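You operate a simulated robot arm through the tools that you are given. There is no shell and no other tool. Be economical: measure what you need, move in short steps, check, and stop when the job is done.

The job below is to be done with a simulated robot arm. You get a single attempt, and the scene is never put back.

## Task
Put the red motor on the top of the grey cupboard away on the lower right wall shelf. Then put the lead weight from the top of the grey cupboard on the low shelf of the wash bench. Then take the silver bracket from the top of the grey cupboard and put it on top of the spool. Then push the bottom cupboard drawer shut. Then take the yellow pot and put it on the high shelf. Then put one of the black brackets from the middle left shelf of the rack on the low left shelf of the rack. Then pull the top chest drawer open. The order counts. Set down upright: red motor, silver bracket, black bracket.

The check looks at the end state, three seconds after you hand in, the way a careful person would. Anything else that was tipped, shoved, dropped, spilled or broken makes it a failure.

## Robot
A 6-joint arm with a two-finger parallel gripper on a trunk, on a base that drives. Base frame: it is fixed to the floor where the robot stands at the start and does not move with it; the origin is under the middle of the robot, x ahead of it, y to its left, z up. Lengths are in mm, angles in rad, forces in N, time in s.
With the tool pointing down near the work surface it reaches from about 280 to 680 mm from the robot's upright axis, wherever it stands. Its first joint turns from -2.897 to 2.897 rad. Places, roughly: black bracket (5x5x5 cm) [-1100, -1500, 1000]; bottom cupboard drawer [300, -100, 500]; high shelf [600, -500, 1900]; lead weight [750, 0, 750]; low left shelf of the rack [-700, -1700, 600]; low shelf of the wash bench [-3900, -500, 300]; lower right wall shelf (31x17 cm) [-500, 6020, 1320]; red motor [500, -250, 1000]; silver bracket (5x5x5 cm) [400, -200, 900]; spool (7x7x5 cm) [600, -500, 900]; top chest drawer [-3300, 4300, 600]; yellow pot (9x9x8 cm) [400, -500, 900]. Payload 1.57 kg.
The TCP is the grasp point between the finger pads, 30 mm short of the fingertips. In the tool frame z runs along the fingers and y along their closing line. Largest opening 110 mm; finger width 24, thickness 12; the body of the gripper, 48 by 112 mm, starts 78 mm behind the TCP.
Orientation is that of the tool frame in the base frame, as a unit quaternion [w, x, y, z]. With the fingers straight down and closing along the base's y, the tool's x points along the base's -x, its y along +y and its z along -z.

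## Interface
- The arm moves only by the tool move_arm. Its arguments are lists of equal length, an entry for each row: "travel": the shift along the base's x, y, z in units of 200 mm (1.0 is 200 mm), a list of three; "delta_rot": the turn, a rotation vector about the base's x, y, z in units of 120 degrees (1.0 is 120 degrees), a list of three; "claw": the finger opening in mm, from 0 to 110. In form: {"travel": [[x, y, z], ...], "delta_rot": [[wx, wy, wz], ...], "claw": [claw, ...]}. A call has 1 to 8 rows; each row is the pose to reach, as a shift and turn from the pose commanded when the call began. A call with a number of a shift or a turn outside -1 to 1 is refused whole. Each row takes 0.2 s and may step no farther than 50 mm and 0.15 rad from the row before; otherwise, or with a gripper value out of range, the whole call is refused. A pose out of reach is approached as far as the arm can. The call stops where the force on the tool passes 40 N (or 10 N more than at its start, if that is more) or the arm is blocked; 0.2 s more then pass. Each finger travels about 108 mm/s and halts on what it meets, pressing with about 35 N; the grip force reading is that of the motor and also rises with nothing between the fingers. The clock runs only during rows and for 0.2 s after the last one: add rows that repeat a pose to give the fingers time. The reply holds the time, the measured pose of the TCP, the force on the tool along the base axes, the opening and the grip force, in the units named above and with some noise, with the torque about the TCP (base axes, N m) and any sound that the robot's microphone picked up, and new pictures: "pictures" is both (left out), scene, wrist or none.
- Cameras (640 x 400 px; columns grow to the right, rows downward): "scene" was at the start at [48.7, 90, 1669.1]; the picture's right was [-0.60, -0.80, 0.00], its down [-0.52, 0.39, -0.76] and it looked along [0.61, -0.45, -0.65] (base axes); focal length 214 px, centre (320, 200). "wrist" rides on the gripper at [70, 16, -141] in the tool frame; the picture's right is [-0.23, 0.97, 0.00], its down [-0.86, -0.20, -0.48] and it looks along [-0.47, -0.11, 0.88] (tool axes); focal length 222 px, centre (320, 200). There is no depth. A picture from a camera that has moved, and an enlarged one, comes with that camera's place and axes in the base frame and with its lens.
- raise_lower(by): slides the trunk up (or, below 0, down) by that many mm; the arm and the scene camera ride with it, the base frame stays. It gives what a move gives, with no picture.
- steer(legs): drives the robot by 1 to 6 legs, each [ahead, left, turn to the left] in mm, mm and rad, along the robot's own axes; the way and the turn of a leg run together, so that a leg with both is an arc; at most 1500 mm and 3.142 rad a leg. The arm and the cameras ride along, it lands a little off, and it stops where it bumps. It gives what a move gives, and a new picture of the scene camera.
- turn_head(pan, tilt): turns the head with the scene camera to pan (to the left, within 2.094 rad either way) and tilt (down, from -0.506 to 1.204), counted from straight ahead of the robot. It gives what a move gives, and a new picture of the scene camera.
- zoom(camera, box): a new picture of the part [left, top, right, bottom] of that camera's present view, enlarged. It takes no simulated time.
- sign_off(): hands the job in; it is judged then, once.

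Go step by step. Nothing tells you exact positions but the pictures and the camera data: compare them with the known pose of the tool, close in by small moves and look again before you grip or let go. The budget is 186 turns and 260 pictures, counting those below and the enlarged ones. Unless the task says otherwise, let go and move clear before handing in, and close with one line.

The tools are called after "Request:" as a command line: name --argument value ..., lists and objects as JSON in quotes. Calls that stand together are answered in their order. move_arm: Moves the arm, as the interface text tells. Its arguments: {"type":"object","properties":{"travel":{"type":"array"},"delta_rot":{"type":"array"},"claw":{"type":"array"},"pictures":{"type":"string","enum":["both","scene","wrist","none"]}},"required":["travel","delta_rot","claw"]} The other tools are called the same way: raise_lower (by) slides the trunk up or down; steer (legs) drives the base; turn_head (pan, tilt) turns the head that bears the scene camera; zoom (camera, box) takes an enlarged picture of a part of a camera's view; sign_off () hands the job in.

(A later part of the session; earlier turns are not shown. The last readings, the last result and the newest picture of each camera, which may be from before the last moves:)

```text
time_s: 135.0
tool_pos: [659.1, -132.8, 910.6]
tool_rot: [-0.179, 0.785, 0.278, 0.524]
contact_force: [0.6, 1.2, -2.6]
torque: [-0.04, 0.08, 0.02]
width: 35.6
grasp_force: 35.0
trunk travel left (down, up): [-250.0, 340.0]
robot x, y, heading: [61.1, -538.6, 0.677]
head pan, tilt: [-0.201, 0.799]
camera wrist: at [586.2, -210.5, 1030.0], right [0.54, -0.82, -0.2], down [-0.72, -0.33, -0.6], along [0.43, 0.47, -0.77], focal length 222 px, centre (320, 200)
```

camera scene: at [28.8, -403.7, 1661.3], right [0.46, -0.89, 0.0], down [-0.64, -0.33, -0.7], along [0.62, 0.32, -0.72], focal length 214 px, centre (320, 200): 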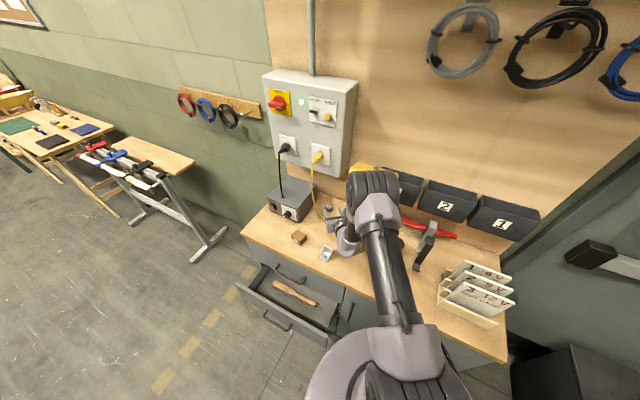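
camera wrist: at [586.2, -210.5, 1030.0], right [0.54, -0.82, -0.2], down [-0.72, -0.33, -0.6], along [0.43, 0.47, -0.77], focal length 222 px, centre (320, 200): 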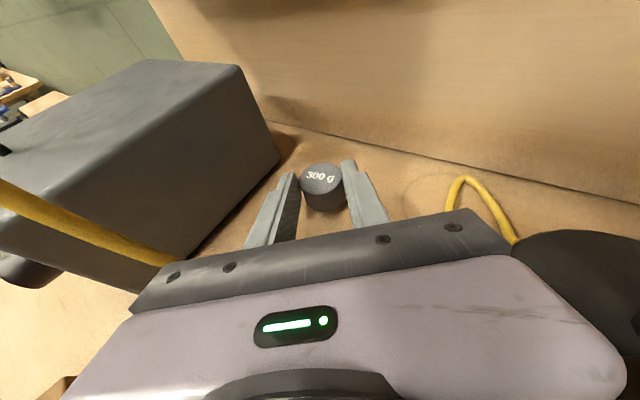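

The weight is lifted. I withdraw along the same line.

Request:
move_arm --travel '[[-0.1, -0.08, 0.1], [-0.25, -0.21, 0.18], [-0.4, -0.33, 0.26], [-0.55, -0.45, 0.34], [-0.7, -0.57, 0.42], [-0.84, -0.69, 0.5]]' --delta_rot '[[0, 0, 0], [0, 0, 0], [0, 0, 0], [0, 0, 0], [0, 0, 0], [0, 0, 0]]' --claw '[0, 0, 0, 0, 0, 0]' --pictures "none"

Request:
move_arm --travel '[[0, 0, 0.2], [0, 0, 0.4], [0, 0, 0.6], [0, 0, 0.8]]' --delta_rot '[[0, 0, 0], [0, 0, 0], [0, 0, 0], [0, 0, 0]]' --claw '[0, 0, 0, 0]' --pictures "wrist"

```text
time_s: 136.4
tool_pos: [492.2, -272.3, 1009.9]
tool_rot: [-0.179, 0.785, 0.277, 0.525]
contact_force: [0.5, -0.8, -3.4]
torque: [-0.07, 0.05, -0.01]
width: 35.5
grasp_force: 34.8
trunk travel left (down, up): [-250.0, 340.0]
robot x, y, heading: [60.0, -535.2, 0.675]
head pan, tilt: [-0.201, 0.799]
```

```text
time_s: 137.4
tool_pos: [494.4, -271.2, 1171.2]
tool_rot: [-0.18, 0.786, 0.277, 0.523]
contact_force: [-0.7, -0.4, -3.9]
torque: [-0.03, 0.07, 0.01]
width: 35.6
grasp_force: 35.3
trunk travel left (down, up): [-250.0, 340.0]
robot x, y, heading: [58.1, -537.4, 0.674]
head pan, tilt: [-0.201, 0.799]
camera wrist: at [421.2, -348.7, 1291.0], right [0.54, -0.82, -0.2], down [-0.72, -0.33, -0.61], along [0.43, 0.47, -0.77], focal length 222 px, centre (320, 200)
```

wrist: 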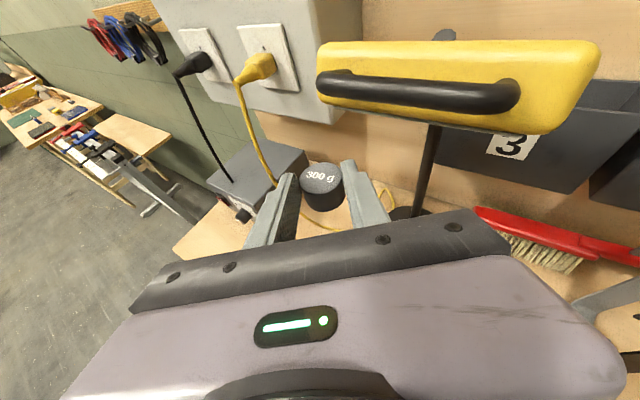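

Now I back away from the cupboard and turn to face the wash bench at the far side (−x).

Request:
steer --legs '[[-400, 200, 0], [0, 0, 2.47]]'

Request:
turn_head --pan 0 --tilt 0.25

```text
time_s: 146.0
tool_pos: [-887.8, -576.6, 1170.3]
tool_rot: [-0.553, -0.005, 0.833, 0.002]
contact_force: [0.2, 0.0, -2.8]
torque: [0.0, -0.08, 0.0]
width: 35.8
grasp_force: 34.2
trunk travel left (down, up): [-250.0, 340.0]
robot x, y, heading: [-383.6, -641.6, -3.134]
head pan, tilt: [-0.201, 0.799]
camera scene: at [-438.4, -762.1, 1661.4], right [0.19, 0.98, 0.0], down [0.7, -0.14, -0.7], along [-0.68, 0.13, -0.72], focal length 214 px, centre (320, 200)
```

scene: 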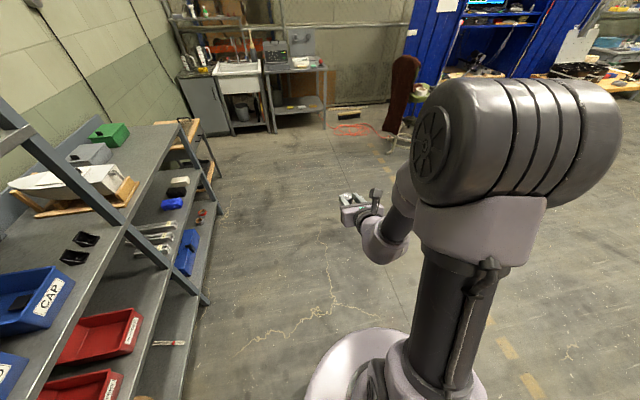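

```text
time_s: 146.9
tool_pos: [-887.3, -577.5, 1170.3]
tool_rot: [-0.554, -0.005, 0.833, 0.002]
contact_force: [-0.1, 0.6, -2.1]
torque: [0.02, -0.09, -0.01]
width: 35.4
grasp_force: 35.1
trunk travel left (down, up): [-250.0, 340.0]
robot x, y, heading: [-380.1, -637.3, -3.133]
head pan, tilt: [0.0, 0.25]
camera scene: at [-452.6, -778.3, 1710.4], right [-0.01, 1.0, 0.0], down [0.25, 0.0, -0.97], along [-0.97, -0.01, -0.25], focal length 214 px, centre (320, 200)
```

scene: 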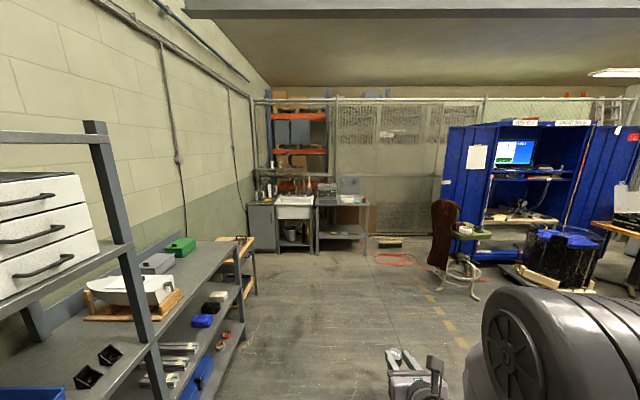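

The wash bench with the sink is ahead; its right part has a low shelf. I enlarge.

Request:
zoom --camera "scene" --box '[240, 160, 400, 260]'

```text
4.00 times, centred on (320, 210) of scene
camera zoom: at [-452.6, -778.3, 1710.4], right [-0.01, 1.0, 0.0], down [0.25, 0.0, -0.97], along [-0.97, -0.01, -0.25], focal length 858 px, centre (320, 160)
```

zoom: 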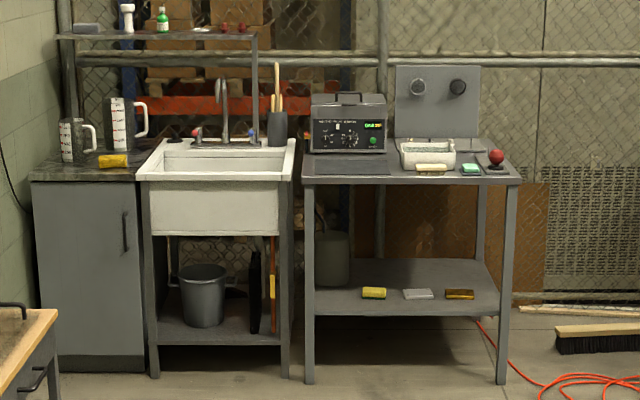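

The low shelf (z≈300) under the right table has sponges in a row; there's free room at its front left, around (-3650,-705). I drive toward it.

Request:
steer --legs '[[1250, 60, 0], [1250, 60, 0]]'

Request:
turn_head --pan 0.2 --tilt 0.75

```text
time_s: 159.0
tool_pos: [-3354.0, -765.1, 1170.8]
tool_rot: [-0.553, -0.016, 0.833, -0.005]
contact_force: [-0.4, 0.4, -3.1]
torque: [-0.04, -0.07, 0.02]
width: 35.5
grasp_force: 35.2
trunk travel left (down, up): [-250.0, 340.0]
robot x, y, heading: [-2838.3, -812.9, -3.112]
head pan, tilt: [0.0, 0.25]
camera scene: at [-2913.4, -953.3, 1710.4], right [-0.04, 1.0, 0.0], down [0.25, 0.01, -0.97], along [-0.97, -0.04, -0.25], focal length 214 px, centre (320, 200)
```

scene: 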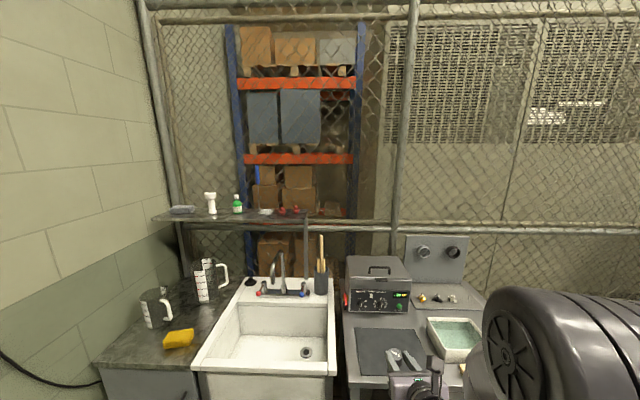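

```text
time_s: 160.0
tool_pos: [-3354.3, -763.9, 1170.4]
tool_rot: [-0.554, -0.017, 0.833, -0.006]
contact_force: [0.3, 0.3, -3.0]
torque: [-0.03, -0.08, -0.01]
width: 35.6
grasp_force: 34.9
trunk travel left (down, up): [-250.0, 340.0]
robot x, y, heading: [-2845.3, -813.5, -3.107]
head pan, tilt: [0.201, 0.75]
camera scene: at [-2900.3, -969.3, 1665.4], right [-0.23, 0.97, 0.0], down [0.66, 0.16, -0.73], along [-0.71, -0.17, -0.68], focal length 214 px, centre (320, 200)
```

scene: 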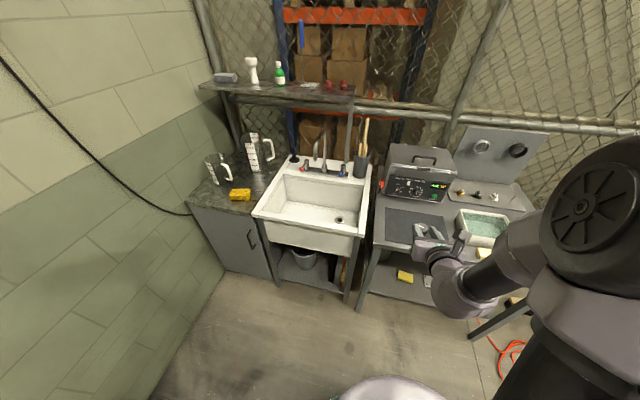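

The left table leg is at y≈-811 and the first sponge at y≈-587, so I'll place the weight at about (-3660,-700). I lower the trunk fully, then the arm in front of the bench.

Request:
raise_lower --by -250

Request:
move_arm --travel '[[0, 0.1, -0.2], [0, 0.2, -0.4], [0, 0.32, -0.6], [0, 0.32, -0.8], [0, 0.32, -1.0]]' --delta_rot '[[0, 0, 0], [0, 0, 0], [0, 0, 0], [0, 0, 0], [0, 0, 0]]' --claw '[0, 0, 0, 0, 0]'

```text
time_s: 162.5
tool_pos: [-3353.4, -765.1, 920.7]
tool_rot: [-0.553, -0.016, 0.833, -0.005]
contact_force: [-0.7, -0.9, -3.4]
torque: [-0.01, -0.09, 0.0]
width: 35.3
grasp_force: 34.8
trunk travel left (down, up): [0.0, 590.0]
robot x, y, heading: [-2844.1, -815.1, -3.107]
head pan, tilt: [0.201, 0.75]
```

```text
time_s: 163.7
tool_pos: [-3353.9, -700.4, 722.3]
tool_rot: [-0.555, -0.017, 0.832, -0.006]
contact_force: [0.7, 0.2, -2.5]
torque: [0.02, -0.08, 0.01]
width: 35.7
grasp_force: 35.1
trunk travel left (down, up): [0.0, 590.0]
robot x, y, heading: [-2843.5, -811.9, -3.107]
head pan, tilt: [0.201, 0.75]
camera scene: at [-2900.2, -969.4, 1415.3], right [-0.23, 0.97, 0.0], down [0.66, 0.16, -0.73], along [-0.71, -0.17, -0.68], focal length 214 px, centre (320, 200)
camera wrist: at [-3251.1, -682.3, 841.5], right [0.06, 0.98, -0.2], down [0.78, -0.17, -0.61], along [-0.63, -0.12, -0.77], focal length 222 px, centre (320, 200)
```

scene: 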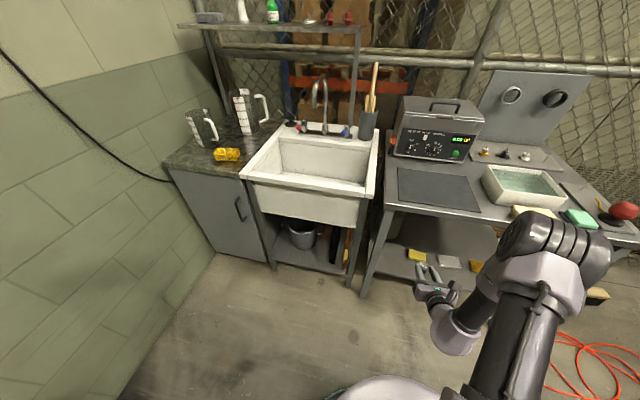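
wrist: 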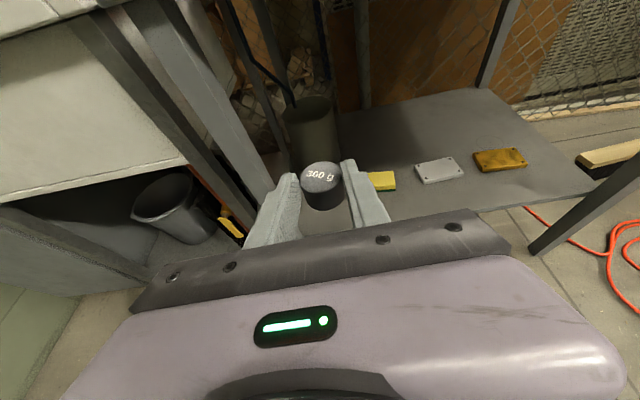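

Good view under the table. I lower further in front of the shelf.

Request:
move_arm --travel '[[0, 0, -0.2], [0, 0, -0.4], [0, 0, -0.6], [0, 0, -0.8]]' --delta_rot '[[0, 0, 0], [0, 0, 0], [0, 0, 0], [0, 0, 0]]' --claw '[0, 0, 0, 0]' --pictures "none"

Request:
move_arm --travel '[[0, 0, -0.2], [0, 0, -0.4], [0, 0, -0.6], [0, 0, -0.8]]' --delta_rot '[[0, 0, 0], [0, 0, 0], [0, 0, 0], [0, 0, 0]]' --claw '[0, 0, 0, 0]'

```text
time_s: 164.7
tool_pos: [-3354.5, -701.8, 559.2]
tool_rot: [-0.554, -0.017, 0.832, -0.005]
contact_force: [-0.2, 0.0, -2.7]
torque: [-0.03, -0.11, -0.02]
width: 35.7
grasp_force: 34.9
trunk travel left (down, up): [0.0, 590.0]
robot x, y, heading: [-2843.1, -809.2, -3.103]
head pan, tilt: [0.201, 0.75]
```

```text
time_s: 165.7
tool_pos: [-3355.7, -703.7, 399.2]
tool_rot: [-0.554, -0.016, 0.832, -0.005]
contact_force: [0.3, 0.1, -3.0]
torque: [-0.01, -0.08, -0.01]
width: 35.6
grasp_force: 35.1
trunk travel left (down, up): [0.0, 590.0]
robot x, y, heading: [-2846.9, -811.2, -3.102]
head pan, tilt: [0.201, 0.75]
camera scene: at [-2900.2, -969.3, 1415.4], right [-0.23, 0.97, 0.0], down [0.66, 0.16, -0.73], along [-0.71, -0.17, -0.68], focal length 214 px, centre (320, 200)
camera wrist: at [-3253.7, -684.7, 520.4], right [0.05, 0.98, -0.2], down [0.78, -0.17, -0.61], along [-0.63, -0.12, -0.77], focal length 222 px, centre (320, 200)
```

scene: 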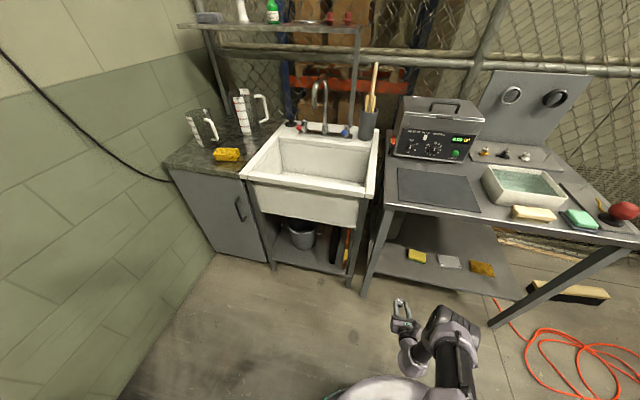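
wrist: 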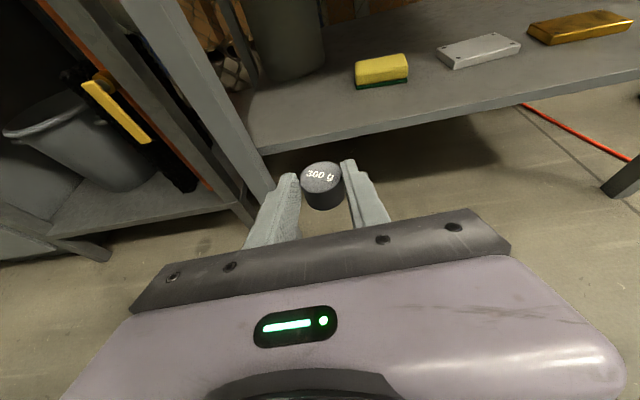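

Shelf top is about z=303, its front at x≈-3566, the leg at y≈-816. I move forward over the shelf at about 35 mm clearance.

Request:
move_arm --travel '[[-0.2, 0, -0.05], [-0.4, 0, -0.1], [-0.6, 0, -0.1], [-0.8, 0, -0.1], [-1.0, 0, -0.1]]' --delta_rot '[[0, 0, 0], [0, 0, 0], [0, 0, 0], [0, 0, 0], [0, 0, 0]]' --claw '[0, 0, 0, 0, 0]'

```text
time_s: 166.9
tool_pos: [-3517.0, -710.0, 434.9]
tool_rot: [-0.553, -0.016, 0.833, -0.005]
contact_force: [0.2, -0.8, -3.6]
torque: [0.01, -0.08, 0.02]
width: 35.5
grasp_force: 34.8
out of reach, approached as far as the arm can: row 1, 2, 3, 4, 5
trunk travel left (down, up): [0.0, 590.0]
robot x, y, heading: [-2846.4, -811.6, -3.105]
head pan, tilt: [0.201, 0.75]
camera scene: at [-2900.2, -969.2, 1415.4], right [-0.23, 0.97, 0.0], down [0.66, 0.16, -0.73], along [-0.71, -0.17, -0.68], focal length 214 px, centre (320, 200)
camera wrist: at [-3415.9, -691.8, 555.2], right [0.06, 0.98, -0.2], down [0.78, -0.17, -0.6], along [-0.62, -0.12, -0.77], focal length 222 px, centre (320, 200)
```

scene: 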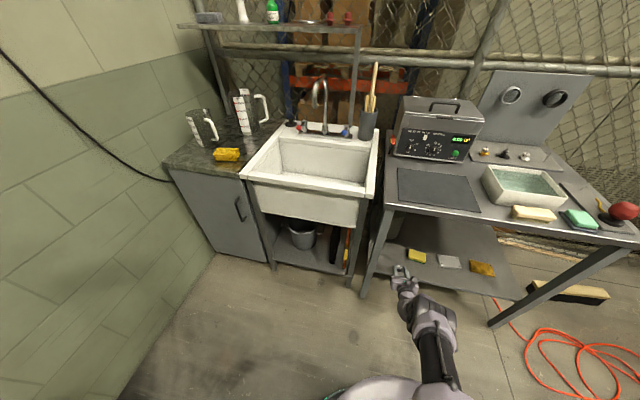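
wrist: 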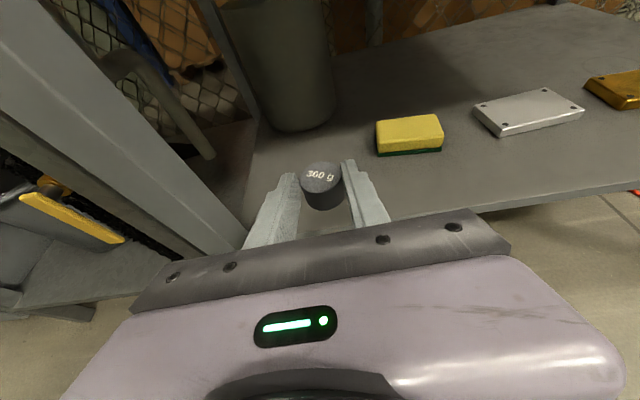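

At this depth the arm's reach is limited, so I retract the arm a little and drive the base 250 mm closer.

Request:
move_arm --travel '[[0.2, 0.01, -0.05], [0.4, 0.02, -0.1], [0.6, 0.03, -0.15]]' --delta_rot '[[0, 0, 0], [0, 0, 0], [0, 0, 0]]' --claw '[0, 0, 0]' --pictures "none"

Request:
steer --legs '[[250, -8, -0.03]]'

Request:
zoom --camera "wrist" --box '[0, 0, 640, 400]'

```text
time_s: 167.7
tool_pos: [-3394.8, -701.5, 405.4]
tool_rot: [-0.554, -0.016, 0.833, -0.005]
contact_force: [1.1, 0.0, -3.8]
torque: [0.0, -0.06, 0.01]
width: 35.4
grasp_force: 35.0
trunk travel left (down, up): [0.0, 590.0]
robot x, y, heading: [-2841.1, -811.5, -3.105]
head pan, tilt: [0.201, 0.75]
```

```text
time_s: 169.6
tool_pos: [-3638.9, -682.5, 404.7]
tool_rot: [-0.553, -0.004, 0.833, 0.003]
contact_force: [0.3, -0.8, -2.8]
torque: [-0.01, -0.1, -0.03]
width: 35.5
grasp_force: 34.4
trunk travel left (down, up): [0.0, 590.0]
robot x, y, heading: [-3091.9, -809.7, -3.141]
head pan, tilt: [0.201, 0.75]
camera scene: at [-3151.6, -964.8, 1415.4], right [-0.21, 0.98, 0.0], down [0.67, 0.14, -0.73], along [-0.72, -0.15, -0.68], focal length 214 px, centre (320, 200)
```

scene: 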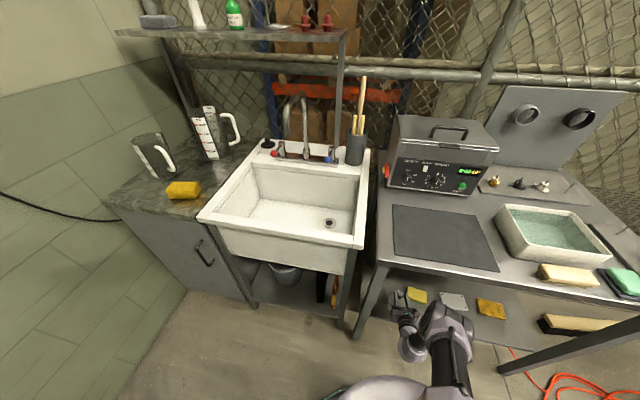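

```text
1.00 times, centred on (320, 200) of wrist (not enlarged: the box is as wide or as high as the picture)
camera zoom: at [-3536.5, -667.8, 524.8], right [0.08, 0.98, -0.2], down [0.77, -0.19, -0.61], along [-0.63, -0.1, -0.77], focal length 222 px, centre (320, 200)
```

zoom: 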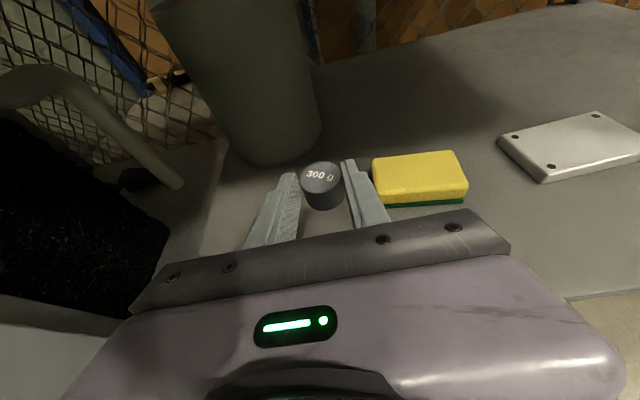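

The weight is over the shelf left of the sponge. I shift slightly left and lower to just above the shelf.

Request:
move_arm --travel '[[0, -0.06, -0.12], [0, -0.12, -0.24], [0, -0.12, -0.33], [0, -0.12, -0.36]]' --delta_rot '[[0, 0, 0], [0, 0, 0], [0, 0, 0], [0, 0, 0]]' --claw '[0, 0, 0, 0]' --pictures "wrist"

```text
time_s: 170.6
tool_pos: [-3632.8, -708.4, 400.3]
tool_rot: [-0.553, -0.005, 0.833, 0.002]
contact_force: [0.0, 0.0, -3.3]
torque: [0.02, -0.1, 0.05]
width: 35.7
grasp_force: 35.0
out of reach, approached as far as the arm can: row 1, 2, 3, 4
trunk travel left (down, up): [0.0, 590.0]
robot x, y, heading: [-3093.5, -806.0, -3.133]
head pan, tilt: [0.201, 0.75]
camera wrist: at [-3531.8, -693.5, 520.3], right [0.09, 0.98, -0.2], down [0.77, -0.19, -0.6], along [-0.63, -0.1, -0.77], focal length 222 px, centre (320, 200)
```

wrist: 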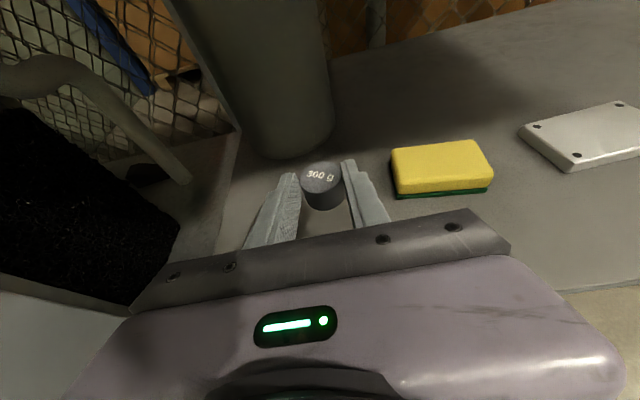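

The arm can't go lower at this tilt, so I point the tool somewhat more downward (15°) and lower again.

Request:
move_arm --travel '[[0, 0, 0], [0, 0, 0], [0, 0, -0.1], [0, 0, -0.2]]' --delta_rot '[[0, -0.06, 0], [0, -0.125, 0], [0, -0.125, 0], [0, -0.125, 0]]' --claw '[0, 0, 0, 0]' --pictures "wrist"

```text
time_s: 171.6
tool_pos: [-3635.8, -708.9, 361.6]
tool_rot: [-0.44, -0.004, 0.898, 0.002]
contact_force: [0.4, 0.0, -3.1]
torque: [0.01, -0.07, 0.0]
width: 35.8
grasp_force: 34.3
trunk travel left (down, up): [0.0, 590.0]
robot x, y, heading: [-3089.0, -806.6, -3.14]
head pan, tilt: [0.201, 0.75]
camera wrist: at [-3568.0, -694.3, 502.8], right [0.13, 0.98, -0.17], down [0.9, -0.19, -0.38], along [-0.41, -0.1, -0.91], focal length 222 px, centre (320, 200)
```

wrist: 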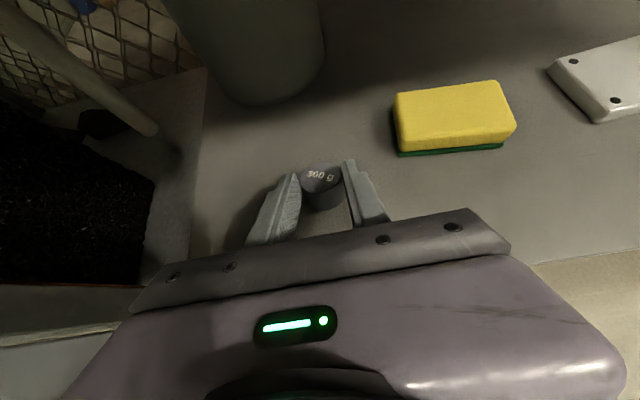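

That works. I lower until contact.

Request:
move_arm --travel '[[0, 0, -0.06], [0, 0, -0.1], [0, 0, -0.12], [0, 0, -0.14]]' --delta_rot '[[0, 0, 0], [0, 0, 0], [0, 0, 0], [0, 0, 0]]' --claw '[0, 0, 0, 0]' --pictures "wrist"

```text
time_s: 172.6
tool_pos: [-3634.5, -711.5, 348.6]
tool_rot: [-0.44, -0.003, 0.898, 0.003]
contact_force: [0.8, 0.1, -2.5]
torque: [0.01, -0.09, 0.0]
width: 35.6
grasp_force: 35.3
out of reach, approached as far as the arm can: row 2, 3, 4
trunk travel left (down, up): [0.0, 590.0]
robot x, y, heading: [-3090.8, -809.6, -3.139]
head pan, tilt: [0.201, 0.75]
camera wrist: at [-3567.0, -694.7, 491.5], right [0.13, 0.98, -0.17], down [0.9, -0.19, -0.38], along [-0.41, -0.1, -0.91], focal length 222 px, centre (320, 200)
```

wrist: 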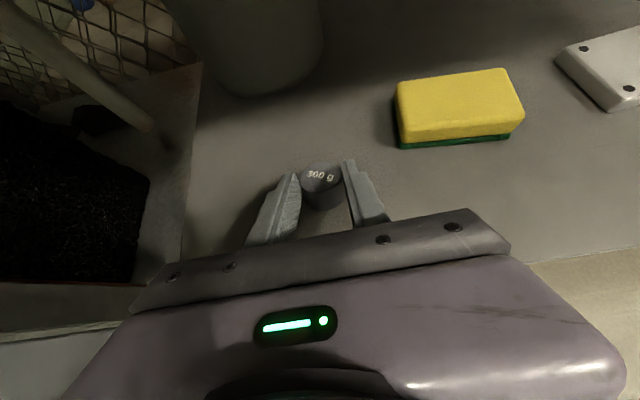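

Still limited; a shorter radius allows lower. I raise and retract the arm 100 mm and drive 100 mm closer.

Request:
move_arm --travel '[[0, 0, 0.15], [0.2, 0, 0.15], [0.4, 0, 0.15], [0.5, 0, 0.15]]' --delta_rot '[[0, 0, 0], [0, 0, 0], [0, 0, 0], [0, 0, 0]]' --claw '[0, 0, 0, 0]' --pictures "none"

Request:
steer --legs '[[100, 0, 0]]'

Request:
move_arm --travel '[[0, 0, -0.07], [0, 0, -0.14], [0, 0, -0.2]]' --delta_rot '[[0, 0, 0], [0, 0, 0], [0, 0, 0]]' --claw '[0, 0, 0]' --pictures "wrist"

```text
time_s: 173.6
tool_pos: [-3535.5, -709.8, 380.2]
tool_rot: [-0.441, -0.005, 0.897, 0.002]
contact_force: [0.2, -0.1, -2.2]
torque: [0.03, -0.07, 0.01]
width: 35.7
grasp_force: 35.3
trunk travel left (down, up): [0.0, 590.0]
robot x, y, heading: [-3091.9, -811.8, -3.138]
head pan, tilt: [0.201, 0.75]
```

```text
time_s: 174.6
tool_pos: [-3591.5, -711.4, 379.7]
tool_rot: [-0.439, 0.0, 0.898, 0.003]
contact_force: [-0.1, 0.0, -2.3]
torque: [0.0, -0.05, -0.01]
width: 35.7
grasp_force: 34.8
trunk travel left (down, up): [0.0, 590.0]
robot x, y, heading: [-3157.7, -810.2, -3.14]
head pan, tilt: [0.201, 0.75]
stopped in leg 1: the robot was blocked; the commanded pose is now the measured one
camera scene: at [-3206.9, -967.4, 1416.0], right [-0.2, 0.98, 0.0], down [0.66, 0.14, -0.74], along [-0.72, -0.15, -0.68], focal length 214 px, centre (320, 200)
```

scene: 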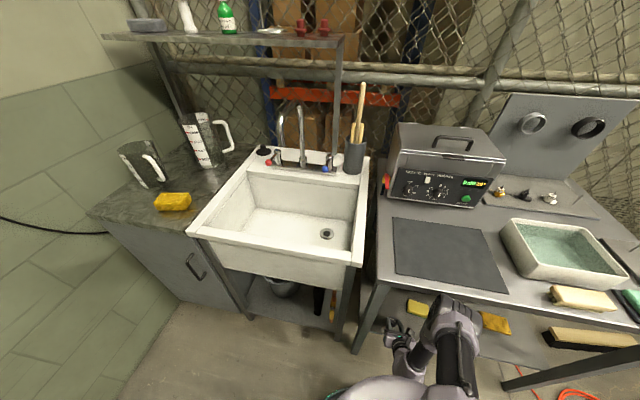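

```text
time_s: 175.4
tool_pos: [-3595.8, -712.2, 348.5]
tool_rot: [-0.436, -0.002, 0.9, 0.0]
contact_force: [-3.1, -3.4, 8.0]
torque: [-0.17, 0.51, 0.09]
width: 35.4
grasp_force: 34.7
out of reach, approached as far as the arm can: row 3
trunk travel left (down, up): [0.0, 590.0]
robot x, y, heading: [-3163.3, -810.4, -3.137]
head pan, tilt: [0.201, 0.75]
camera wrist: at [-3529.4, -696.4, 491.1], right [0.14, 0.97, -0.17], down [0.91, -0.2, -0.37], along [-0.4, -0.11, -0.91], focal length 222 px, centre (320, 200)
```

wrist: 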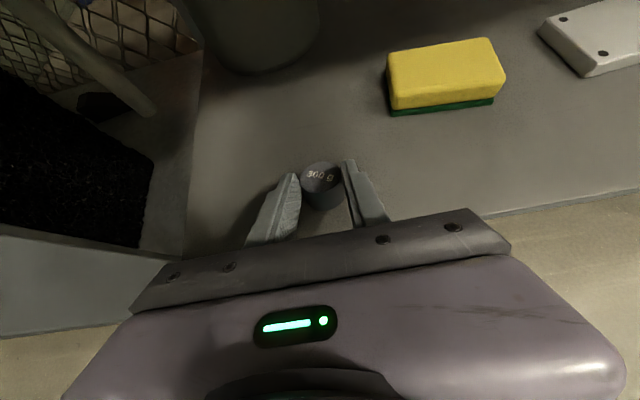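

The base was stopped after about 65 mm and the tool now feels 8 N upward, so the weight may be touching the shelf. I enlarge to check, and look at the bench.

Request:
zoom --camera "wrist" --box '[220, 120, 420, 245]'

Request:
turn_head --pan -0.2 --tilt 1.1

```text
3.20 times, centred on (320, 182) of wrist
camera zoom: at [-3529.4, -696.4, 491.1], right [0.14, 0.97, -0.17], down [0.91, -0.2, -0.37], along [-0.4, -0.11, -0.91], focal length 711 px, centre (320, 256)
```

zoom: 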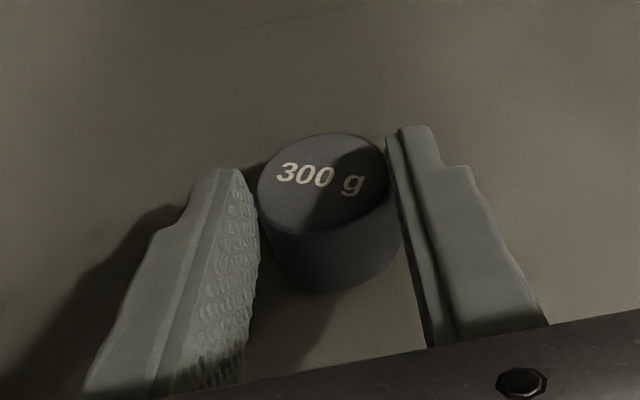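

```text
time_s: 176.3
tool_pos: [-3595.6, -712.2, 348.1]
tool_rot: [-0.435, -0.001, 0.9, 0.002]
contact_force: [-6.3, 1.1, 12.4]
torque: [-0.06, 0.78, -0.02]
width: 35.8
grasp_force: 35.2
trunk travel left (down, up): [0.0, 590.0]
robot x, y, heading: [-3162.5, -810.5, -3.14]
head pan, tilt: [-0.201, 1.1]
camera scene: at [-3198.9, -936.5, 1389.7], right [0.19, 0.98, 0.0], down [0.87, -0.17, -0.46], along [-0.45, 0.09, -0.89], focal length 214 px, centre (320, 200)
```

scene: 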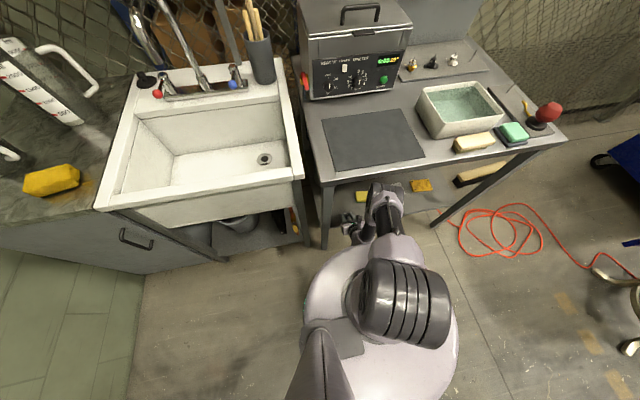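

The forearm is close to the table edge (that stopped the base); the bench looks undisturbed. The weight's edge is on the shelf about 38 mm inside the front edge; I open gently so it settles.

Request:
move_arm --travel '[[0, 0, 0], [0, 0, 0], [0, 0, 0], [0, 0, 0]]' --delta_rot '[[0, 0, 0], [0, 0, 0], [0, 0, 0], [0, 0, 0]]' --claw '[38, 42, 50, 56]' --pictures "wrist"

```text
time_s: 177.3
tool_pos: [-3594.2, -712.5, 347.5]
tool_rot: [-0.434, -0.001, 0.901, 0.001]
contact_force: [-0.2, 0.3, 0.6]
torque: [-0.01, -0.01, 0.0]
width: 55.9
grasp_force: 0.0
trunk travel left (down, up): [0.0, 590.0]
robot x, y, heading: [-3156.0, -807.1, -3.139]
head pan, tilt: [-0.201, 1.1]
camera wrist: at [-3528.5, -696.4, 490.6], right [0.14, 0.97, -0.17], down [0.91, -0.2, -0.37], along [-0.4, -0.11, -0.91], focal length 222 px, centre (320, 200)
```

wrist: 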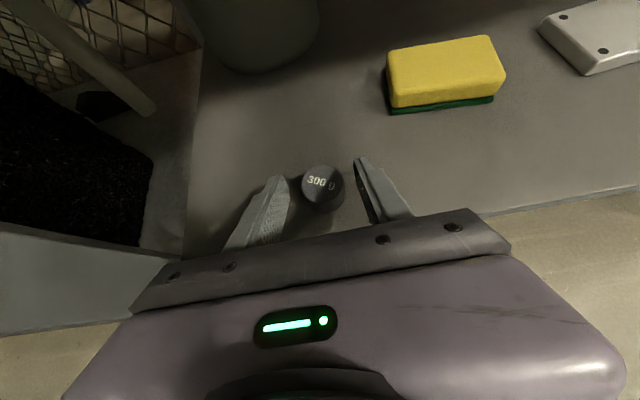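

The weight stands on the low shelf. I raise the fingers clear and drive back.

Request:
move_arm --travel '[[0, 0, 0.1], [0, 0, 0.2], [0, 0, 0.35]]' --delta_rot '[[0, 0, 0], [0, 0, 0], [0, 0, 0]]' --claw '[56, 56, 56]' --pictures "wrist"

Request:
steer --legs '[[-400, 0, 0]]'

```text
time_s: 178.3
tool_pos: [-3614.5, -702.3, 447.1]
tool_rot: [-0.46, -0.005, 0.888, 0.012]
contact_force: [-0.9, -0.2, 0.4]
torque: [-0.01, 0.02, -0.04]
width: 56.1
grasp_force: 0.1
trunk travel left (down, up): [0.0, 590.0]
robot x, y, heading: [-3156.9, -808.9, -3.134]
head pan, tilt: [-0.201, 1.1]
stopped in row 3: the arm was blocked; the commanded pose is now the measured one
camera wrist: at [-3540.8, -689.8, 586.1], right [0.13, 0.98, -0.16], down [0.88, -0.19, -0.43], along [-0.45, -0.09, -0.89], focal length 222 px, centre (320, 200)
```

wrist: 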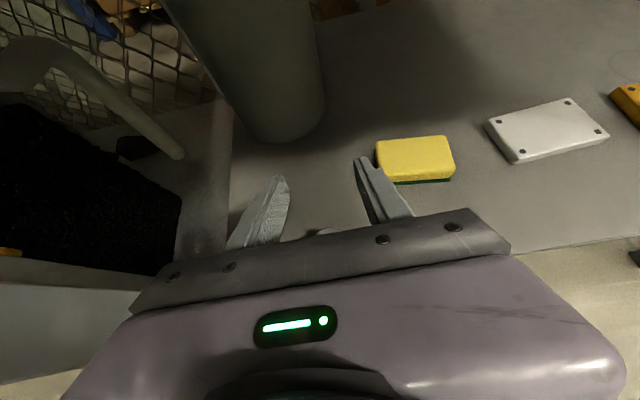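

```text
time_s: 179.0
tool_pos: [-3613.9, -701.2, 445.4]
tool_rot: [-0.462, -0.006, 0.887, 0.013]
contact_force: [-0.1, -0.4, -0.1]
torque: [0.01, 0.0, -0.01]
width: 56.2
grasp_force: 0.1
trunk travel left (down, up): [0.0, 590.0]
robot x, y, heading: [-3154.7, -808.2, -3.135]
head pan, tilt: [-0.201, 1.1]
stopped in leg 1: the robot was blocked; the commanded pose is now the measured one
camera scene: at [-3179.2, -941.0, 1388.8], right [0.19, 0.98, 0.0], down [0.87, -0.17, -0.46], along [-0.46, 0.09, -0.89], focal length 214 px, centre (320, 200)
```

scene: 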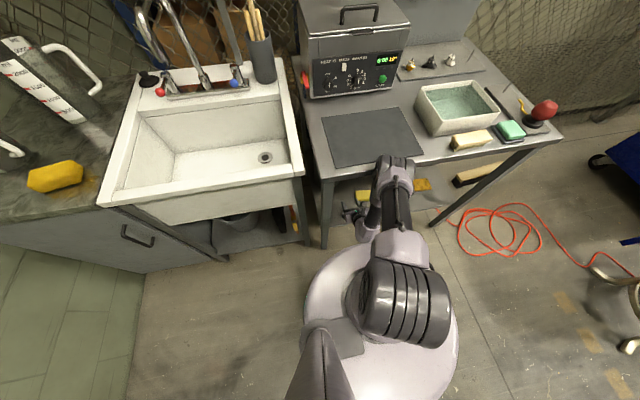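

The elbow is pressing against the table's front edge. I ease the arm back toward the robot in small steps to free it.

Request:
move_arm --travel '[[0.05, 0, -0.05], [0.12, 0, -0.08], [0.2, 0, -0.1], [0.3, 0, -0.1], [0.4, 0, -0.1]]' --delta_rot '[[0, 0, 0], [0, 0, 0], [0, 0, 0], [0, 0, 0], [0, 0, 0]]' --claw '[56, 56, 56, 56, 56]'

```text
time_s: 180.2
tool_pos: [-3535.8, -697.2, 415.7]
tool_rot: [-0.455, -0.003, 0.89, 0.012]
contact_force: [-0.2, 0.4, -0.9]
torque: [-0.01, 0.0, -0.01]
width: 55.8
grasp_force: 0.1
trunk travel left (down, up): [0.0, 590.0]
robot x, y, heading: [-3155.2, -808.4, -3.142]
head pan, tilt: [-0.201, 1.1]
camera scene: at [-3195.2, -935.1, 1387.2], right [0.2, 0.98, 0.0], down [0.87, -0.18, -0.45], along [-0.45, 0.09, -0.89], focal length 214 px, centre (320, 200)
camera wrist: at [-3463.0, -684.5, 555.4], right [0.14, 0.98, -0.16], down [0.89, -0.19, -0.42], along [-0.44, -0.09, -0.89], focal length 222 px, centre (320, 200)
```

scene: 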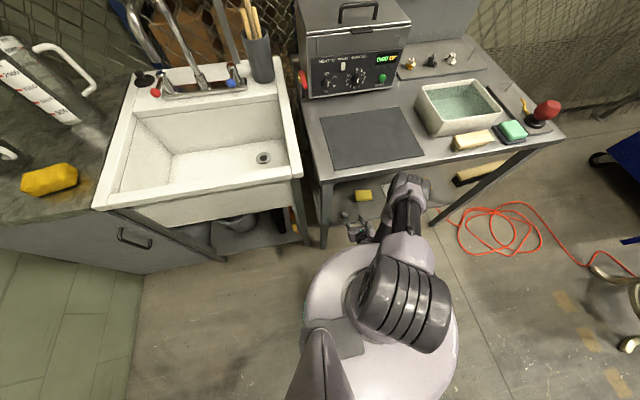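
wrist: 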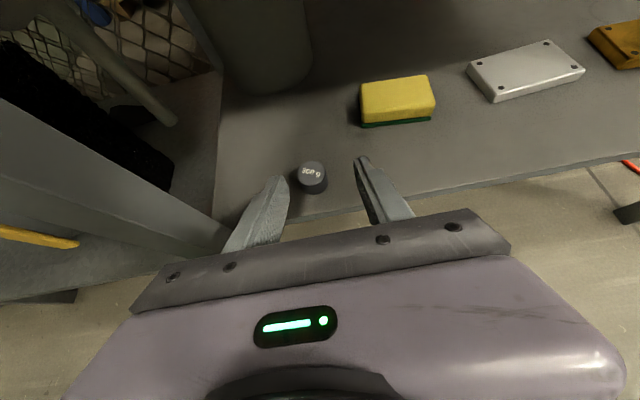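

Freed, and the weight stands well on the shelf. Now I drive back.

Request:
steer --legs '[[-400, 0, 0]]'

Request:
turn_head --pan -0.1 --tilt 0.8

```text
time_s: 182.8
tool_pos: [-3131.8, -697.7, 417.6]
tool_rot: [-0.455, -0.004, 0.89, 0.011]
contact_force: [0.3, 0.4, -0.1]
torque: [-0.01, 0.02, 0.0]
width: 56.1
grasp_force: 0.0
trunk travel left (down, up): [0.0, 590.0]
robot x, y, heading: [-2751.2, -810.2, -3.141]
head pan, tilt: [-0.201, 1.1]
camera scene: at [-2790.8, -935.1, 1389.6], right [0.2, 0.98, 0.0], down [0.87, -0.18, -0.45], along [-0.44, 0.09, -0.89], focal length 214 px, centre (320, 200)
```

scene: 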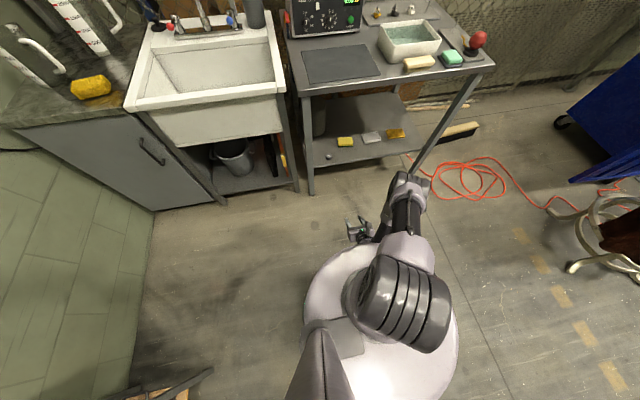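

```text
time_s: 183.6
tool_pos: [-3131.5, -697.3, 417.7]
tool_rot: [-0.456, -0.004, 0.89, 0.01]
contact_force: [0.6, 0.5, 0.0]
torque: [0.0, 0.02, -0.01]
width: 56.0
grasp_force: 0.0
trunk travel left (down, up): [0.0, 590.0]
robot x, y, heading: [-2749.8, -802.4, -3.142]
head pan, tilt: [-0.099, 0.799]
camera scene: at [-2809.1, -939.7, 1411.3], right [0.1, 0.99, 0.0], down [0.71, -0.07, -0.7], along [-0.69, 0.07, -0.72], focal length 214 px, centre (320, 200)
```

scene: 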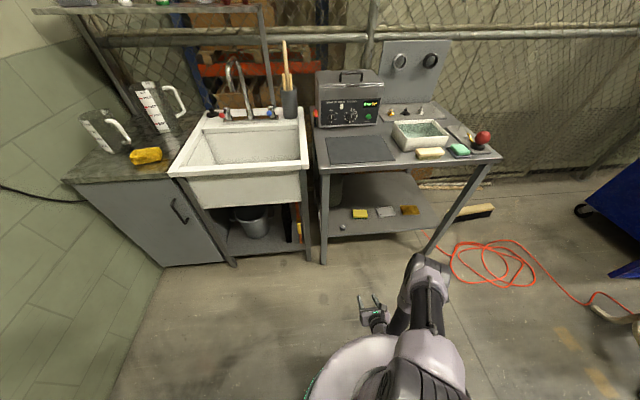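

The weight stands on the low shelf, and nothing else is disturbed. Next the silver bracket: I raise the arm and trunk and reverse back to the cupboard area.

Request:
raise_lower --by 250

Request:
move_arm --travel '[[0, 0, 0.2], [0, 0, 0.4], [0, 0, 0.6], [-0.1, 0, 0.8], [-0.2, 0, 1.0]]' --delta_rot '[[0, 0, 0], [0, 0, 0], [0, 0, 0], [0, 0, 0], [0, 0, 0]]' --claw '[75, 75, 75, 75, 75]' --pictures "none"

Request:
move_arm --travel '[[0, 0, 0.2], [0, 0, 0.4], [0, 0, 0.6], [0, 0, 0.8], [0, 0, 1.0]]' --delta_rot '[[0, 0, 0], [0, 0, 0], [0, 0, 0], [0, 0, 0], [0, 0, 0]]' --claw '[75, 75, 75, 75, 75]' --pictures "none"

Request:
steer --legs '[[-1200, 0, 0], [-1100, 0, 0], [0, 0, 3.14]]'

Request:
turn_head --pan 0 --tilt 0.65

```text
time_s: 186.1
tool_pos: [-3131.9, -698.3, 668.4]
tool_rot: [-0.456, -0.003, 0.89, 0.011]
contact_force: [0.6, 0.1, 0.1]
torque: [0.02, 0.03, 0.01]
width: 56.2
grasp_force: 0.0
trunk travel left (down, up): [-250.0, 340.0]
robot x, y, heading: [-2747.8, -805.7, -3.141]
head pan, tilt: [-0.099, 0.799]
```

```text
time_s: 187.3
tool_pos: [-3169.3, -695.8, 869.2]
tool_rot: [-0.455, -0.003, 0.891, 0.011]
contact_force: [0.4, -0.9, -1.0]
torque: [-0.01, -0.01, -0.05]
width: 74.9
grasp_force: 0.1
trunk travel left (down, up): [-250.0, 340.0]
robot x, y, heading: [-2747.8, -808.9, -3.142]
head pan, tilt: [-0.099, 0.799]
```

```text
time_s: 188.5
tool_pos: [-3200.7, -683.2, 1066.0]
tool_rot: [-0.455, -0.003, 0.891, 0.012]
contact_force: [-0.1, 0.2, 0.1]
torque: [-0.04, 0.0, 0.01]
width: 74.9
grasp_force: 0.0
out of reach, approached as far as the arm can: row 3, 4, 5
trunk travel left (down, up): [-250.0, 340.0]
robot x, y, heading: [-2750.9, -805.9, -3.142]
head pan, tilt: [-0.099, 0.799]
```

```text
time_s: 207.1
tool_pos: [-0.9, -944.5, 1066.0]
tool_rot: [0.021, 0.89, -0.016, 0.454]
contact_force: [1.0, -0.2, -0.2]
torque: [0.02, -0.03, -0.02]
width: 75.2
grasp_force: 0.0
trunk travel left (down, up): [-250.0, 340.0]
robot x, y, heading: [-447.9, -798.0, -0.047]
head pan, tilt: [-0.099, 0.799]
camera scene: at [-379.3, -668.8, 1661.4], right [-0.14, -0.99, 0.0], down [-0.71, 0.1, -0.7], along [0.69, -0.1, -0.72], focal length 214 px, centre (320, 200)
```

scene: 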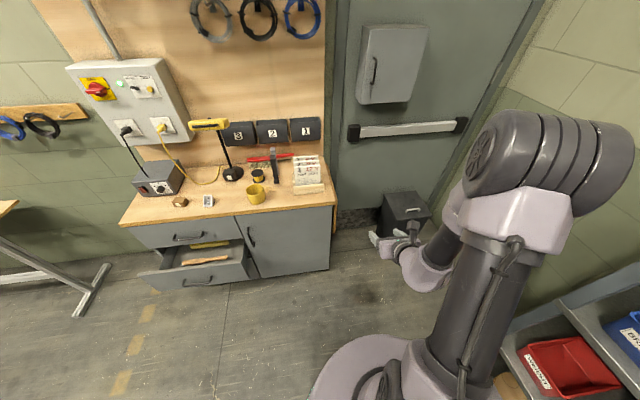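

```text
time_s: 207.8
tool_pos: [-0.1, -945.0, 1066.0]
tool_rot: [0.021, 0.89, -0.016, 0.454]
contact_force: [-0.2, 0.0, -0.8]
torque: [-0.01, -0.01, 0.01]
width: 75.3
grasp_force: 0.1
trunk travel left (down, up): [-250.0, 340.0]
robot x, y, heading: [-447.5, -797.3, -0.044]
head pan, tilt: [0.0, 0.649]
camera scene: at [-372.4, -661.1, 1673.9], right [-0.04, -1.0, 0.0], down [-0.6, 0.03, -0.8], along [0.8, -0.04, -0.6], focal length 214 px, centre (320, 200)
```

scene: 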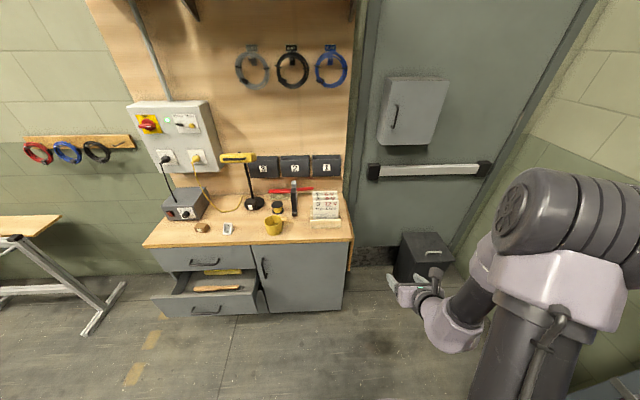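

I drive to about (-130,-220) in front of the cupboard, arm kept high.

Request:
steer --legs '[[0, 592, 0.045], [300, 0, 0]]'

Request:
zoom --camera "wrist" --box '[0, 0, 640, 400]'

```text
time_s: 212.8
tool_pos: [316.9, -330.4, 1064.7]
tool_rot: [0.012, 0.89, 0.001, 0.456]
contact_force: [-0.5, -2.0, 0.1]
torque: [0.0, -0.02, 0.0]
width: 74.9
grasp_force: 0.1
trunk travel left (down, up): [-250.0, 340.0]
robot x, y, heading: [-137.0, -201.9, -0.004]
head pan, tilt: [0.0, 0.649]
camera scene: at [-66.1, -61.0, 1673.9], right [0.0, -1.0, 0.0], down [-0.61, 0.0, -0.8], along [0.8, 0.0, -0.61], focal length 214 px, centre (320, 200)
```

scene: 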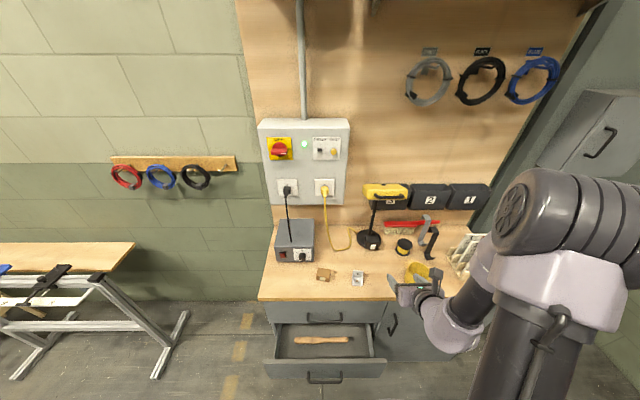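

```text
1.00 times, centred on (320, 200) of wrist (not enlarged: the box is as wide or as high as the picture)
camera zoom: at [241.2, -342.3, 1204.9], right [-0.14, -0.98, -0.16], down [-0.89, 0.2, -0.42], along [0.44, 0.08, -0.89], focal length 222 px, centre (320, 200)
```

zoom: 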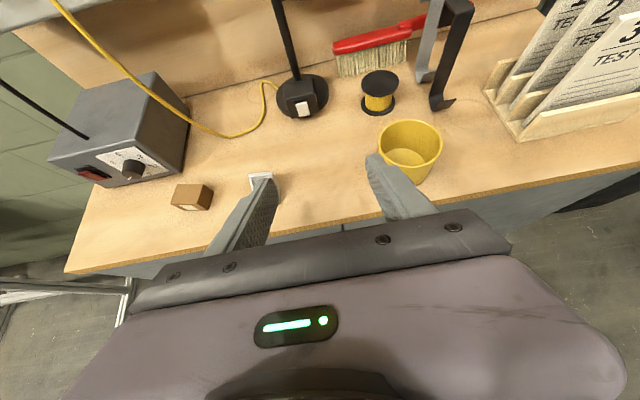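

I move to just before the bracket, at z≈1000, correcting the small roll.

Request:
move_arm --travel '[[0.1, 0.15, -0.05], [0.2, 0.3, -0.12], [0.3, 0.45, -0.2], [0.42, 0.6, -0.32]]' --delta_rot '[[0.005, 0, 0.002], [0.01, 0, 0.004], [0.01, 0, 0.004], [0.01, 0, 0.004]]' --claw '[75, 75, 75, 75]' --pictures "wrist"

Request:
zoom --camera "wrist" --box '[240, 110, 400, 210]'

```text
time_s: 213.8
tool_pos: [397.6, -209.9, 1000.3]
tool_rot: [0.001, 0.89, 0.0, 0.455]
contact_force: [0.2, 0.4, -0.5]
torque: [-0.01, 0.0, -0.02]
width: 75.2
grasp_force: 0.0
trunk travel left (down, up): [-250.0, 340.0]
robot x, y, heading: [-135.4, -202.7, -0.001]
head pan, tilt: [0.0, 0.649]
camera wrist: at [323.6, -226.6, 1141.1], right [-0.13, -0.97, -0.18], down [-0.89, 0.2, -0.41], along [0.44, 0.11, -0.89], focal length 222 px, centre (320, 200)
```

wrist: 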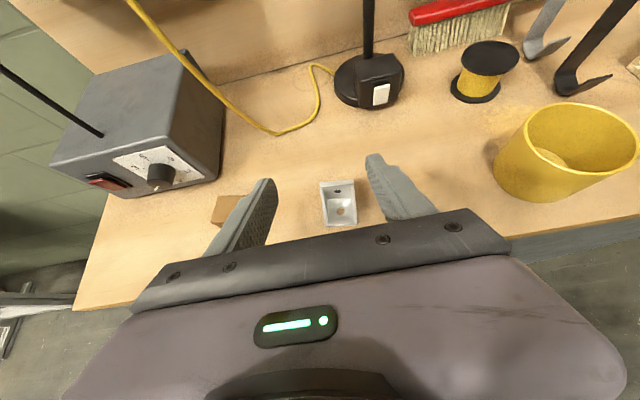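

```text
4.00 times, centred on (320, 160) of wrist
camera zoom: at [323.6, -226.6, 1141.1], right [-0.13, -0.97, -0.18], down [-0.89, 0.2, -0.41], along [0.44, 0.11, -0.89], focal length 888 px, centre (320, 360)
```

zoom: 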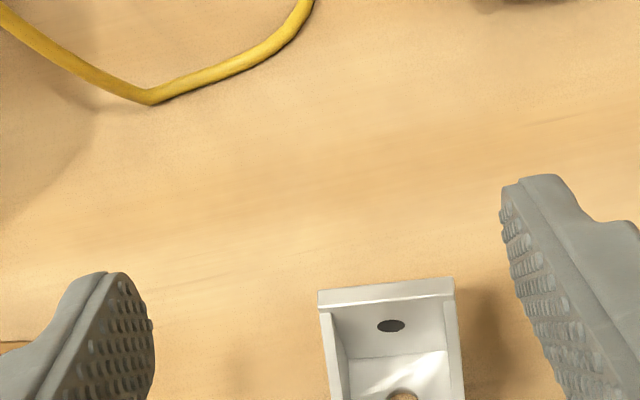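

The bracket has its back plate on the far side, width about 39 mm, turned about -8°, centred near (432,-218). I align the yaw and descend around it.

Request:
move_arm --travel '[[0.06, -0.02, -0.15], [0.12, -0.04, -0.3], [0.17, -0.04, -0.4], [0.17, -0.04, -0.4]]' --delta_rot '[[0, 0, -0.04], [0, 0, -0.066], [0, 0, -0.066], [0, 0, -0.066]]' --claw '[75, 75, 75, 75]' --pictures "wrist"

```text
time_s: 214.8
tool_pos: [420.5, -242.5, 919.1]
tool_rot: [0.024, 0.887, -0.057, 0.458]
contact_force: [-0.1, 0.2, 0.0]
torque: [0.03, -0.02, 0.01]
width: 74.9
grasp_force: 0.1
out of reach, approached as far as the arm can: row 1, 2, 3, 4
trunk travel left (down, up): [-250.0, 340.0]
robot x, y, heading: [-133.1, -199.6, 0.002]
head pan, tilt: [0.0, 0.649]
camera wrist: at [343.1, -250.0, 1057.8], right [-0.25, -0.95, -0.2], down [-0.85, 0.31, -0.42], along [0.46, 0.06, -0.89], focal length 222 px, centre (320, 200)
```

wrist: 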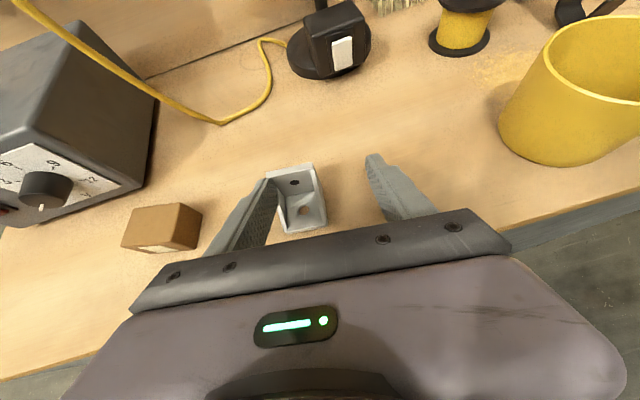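

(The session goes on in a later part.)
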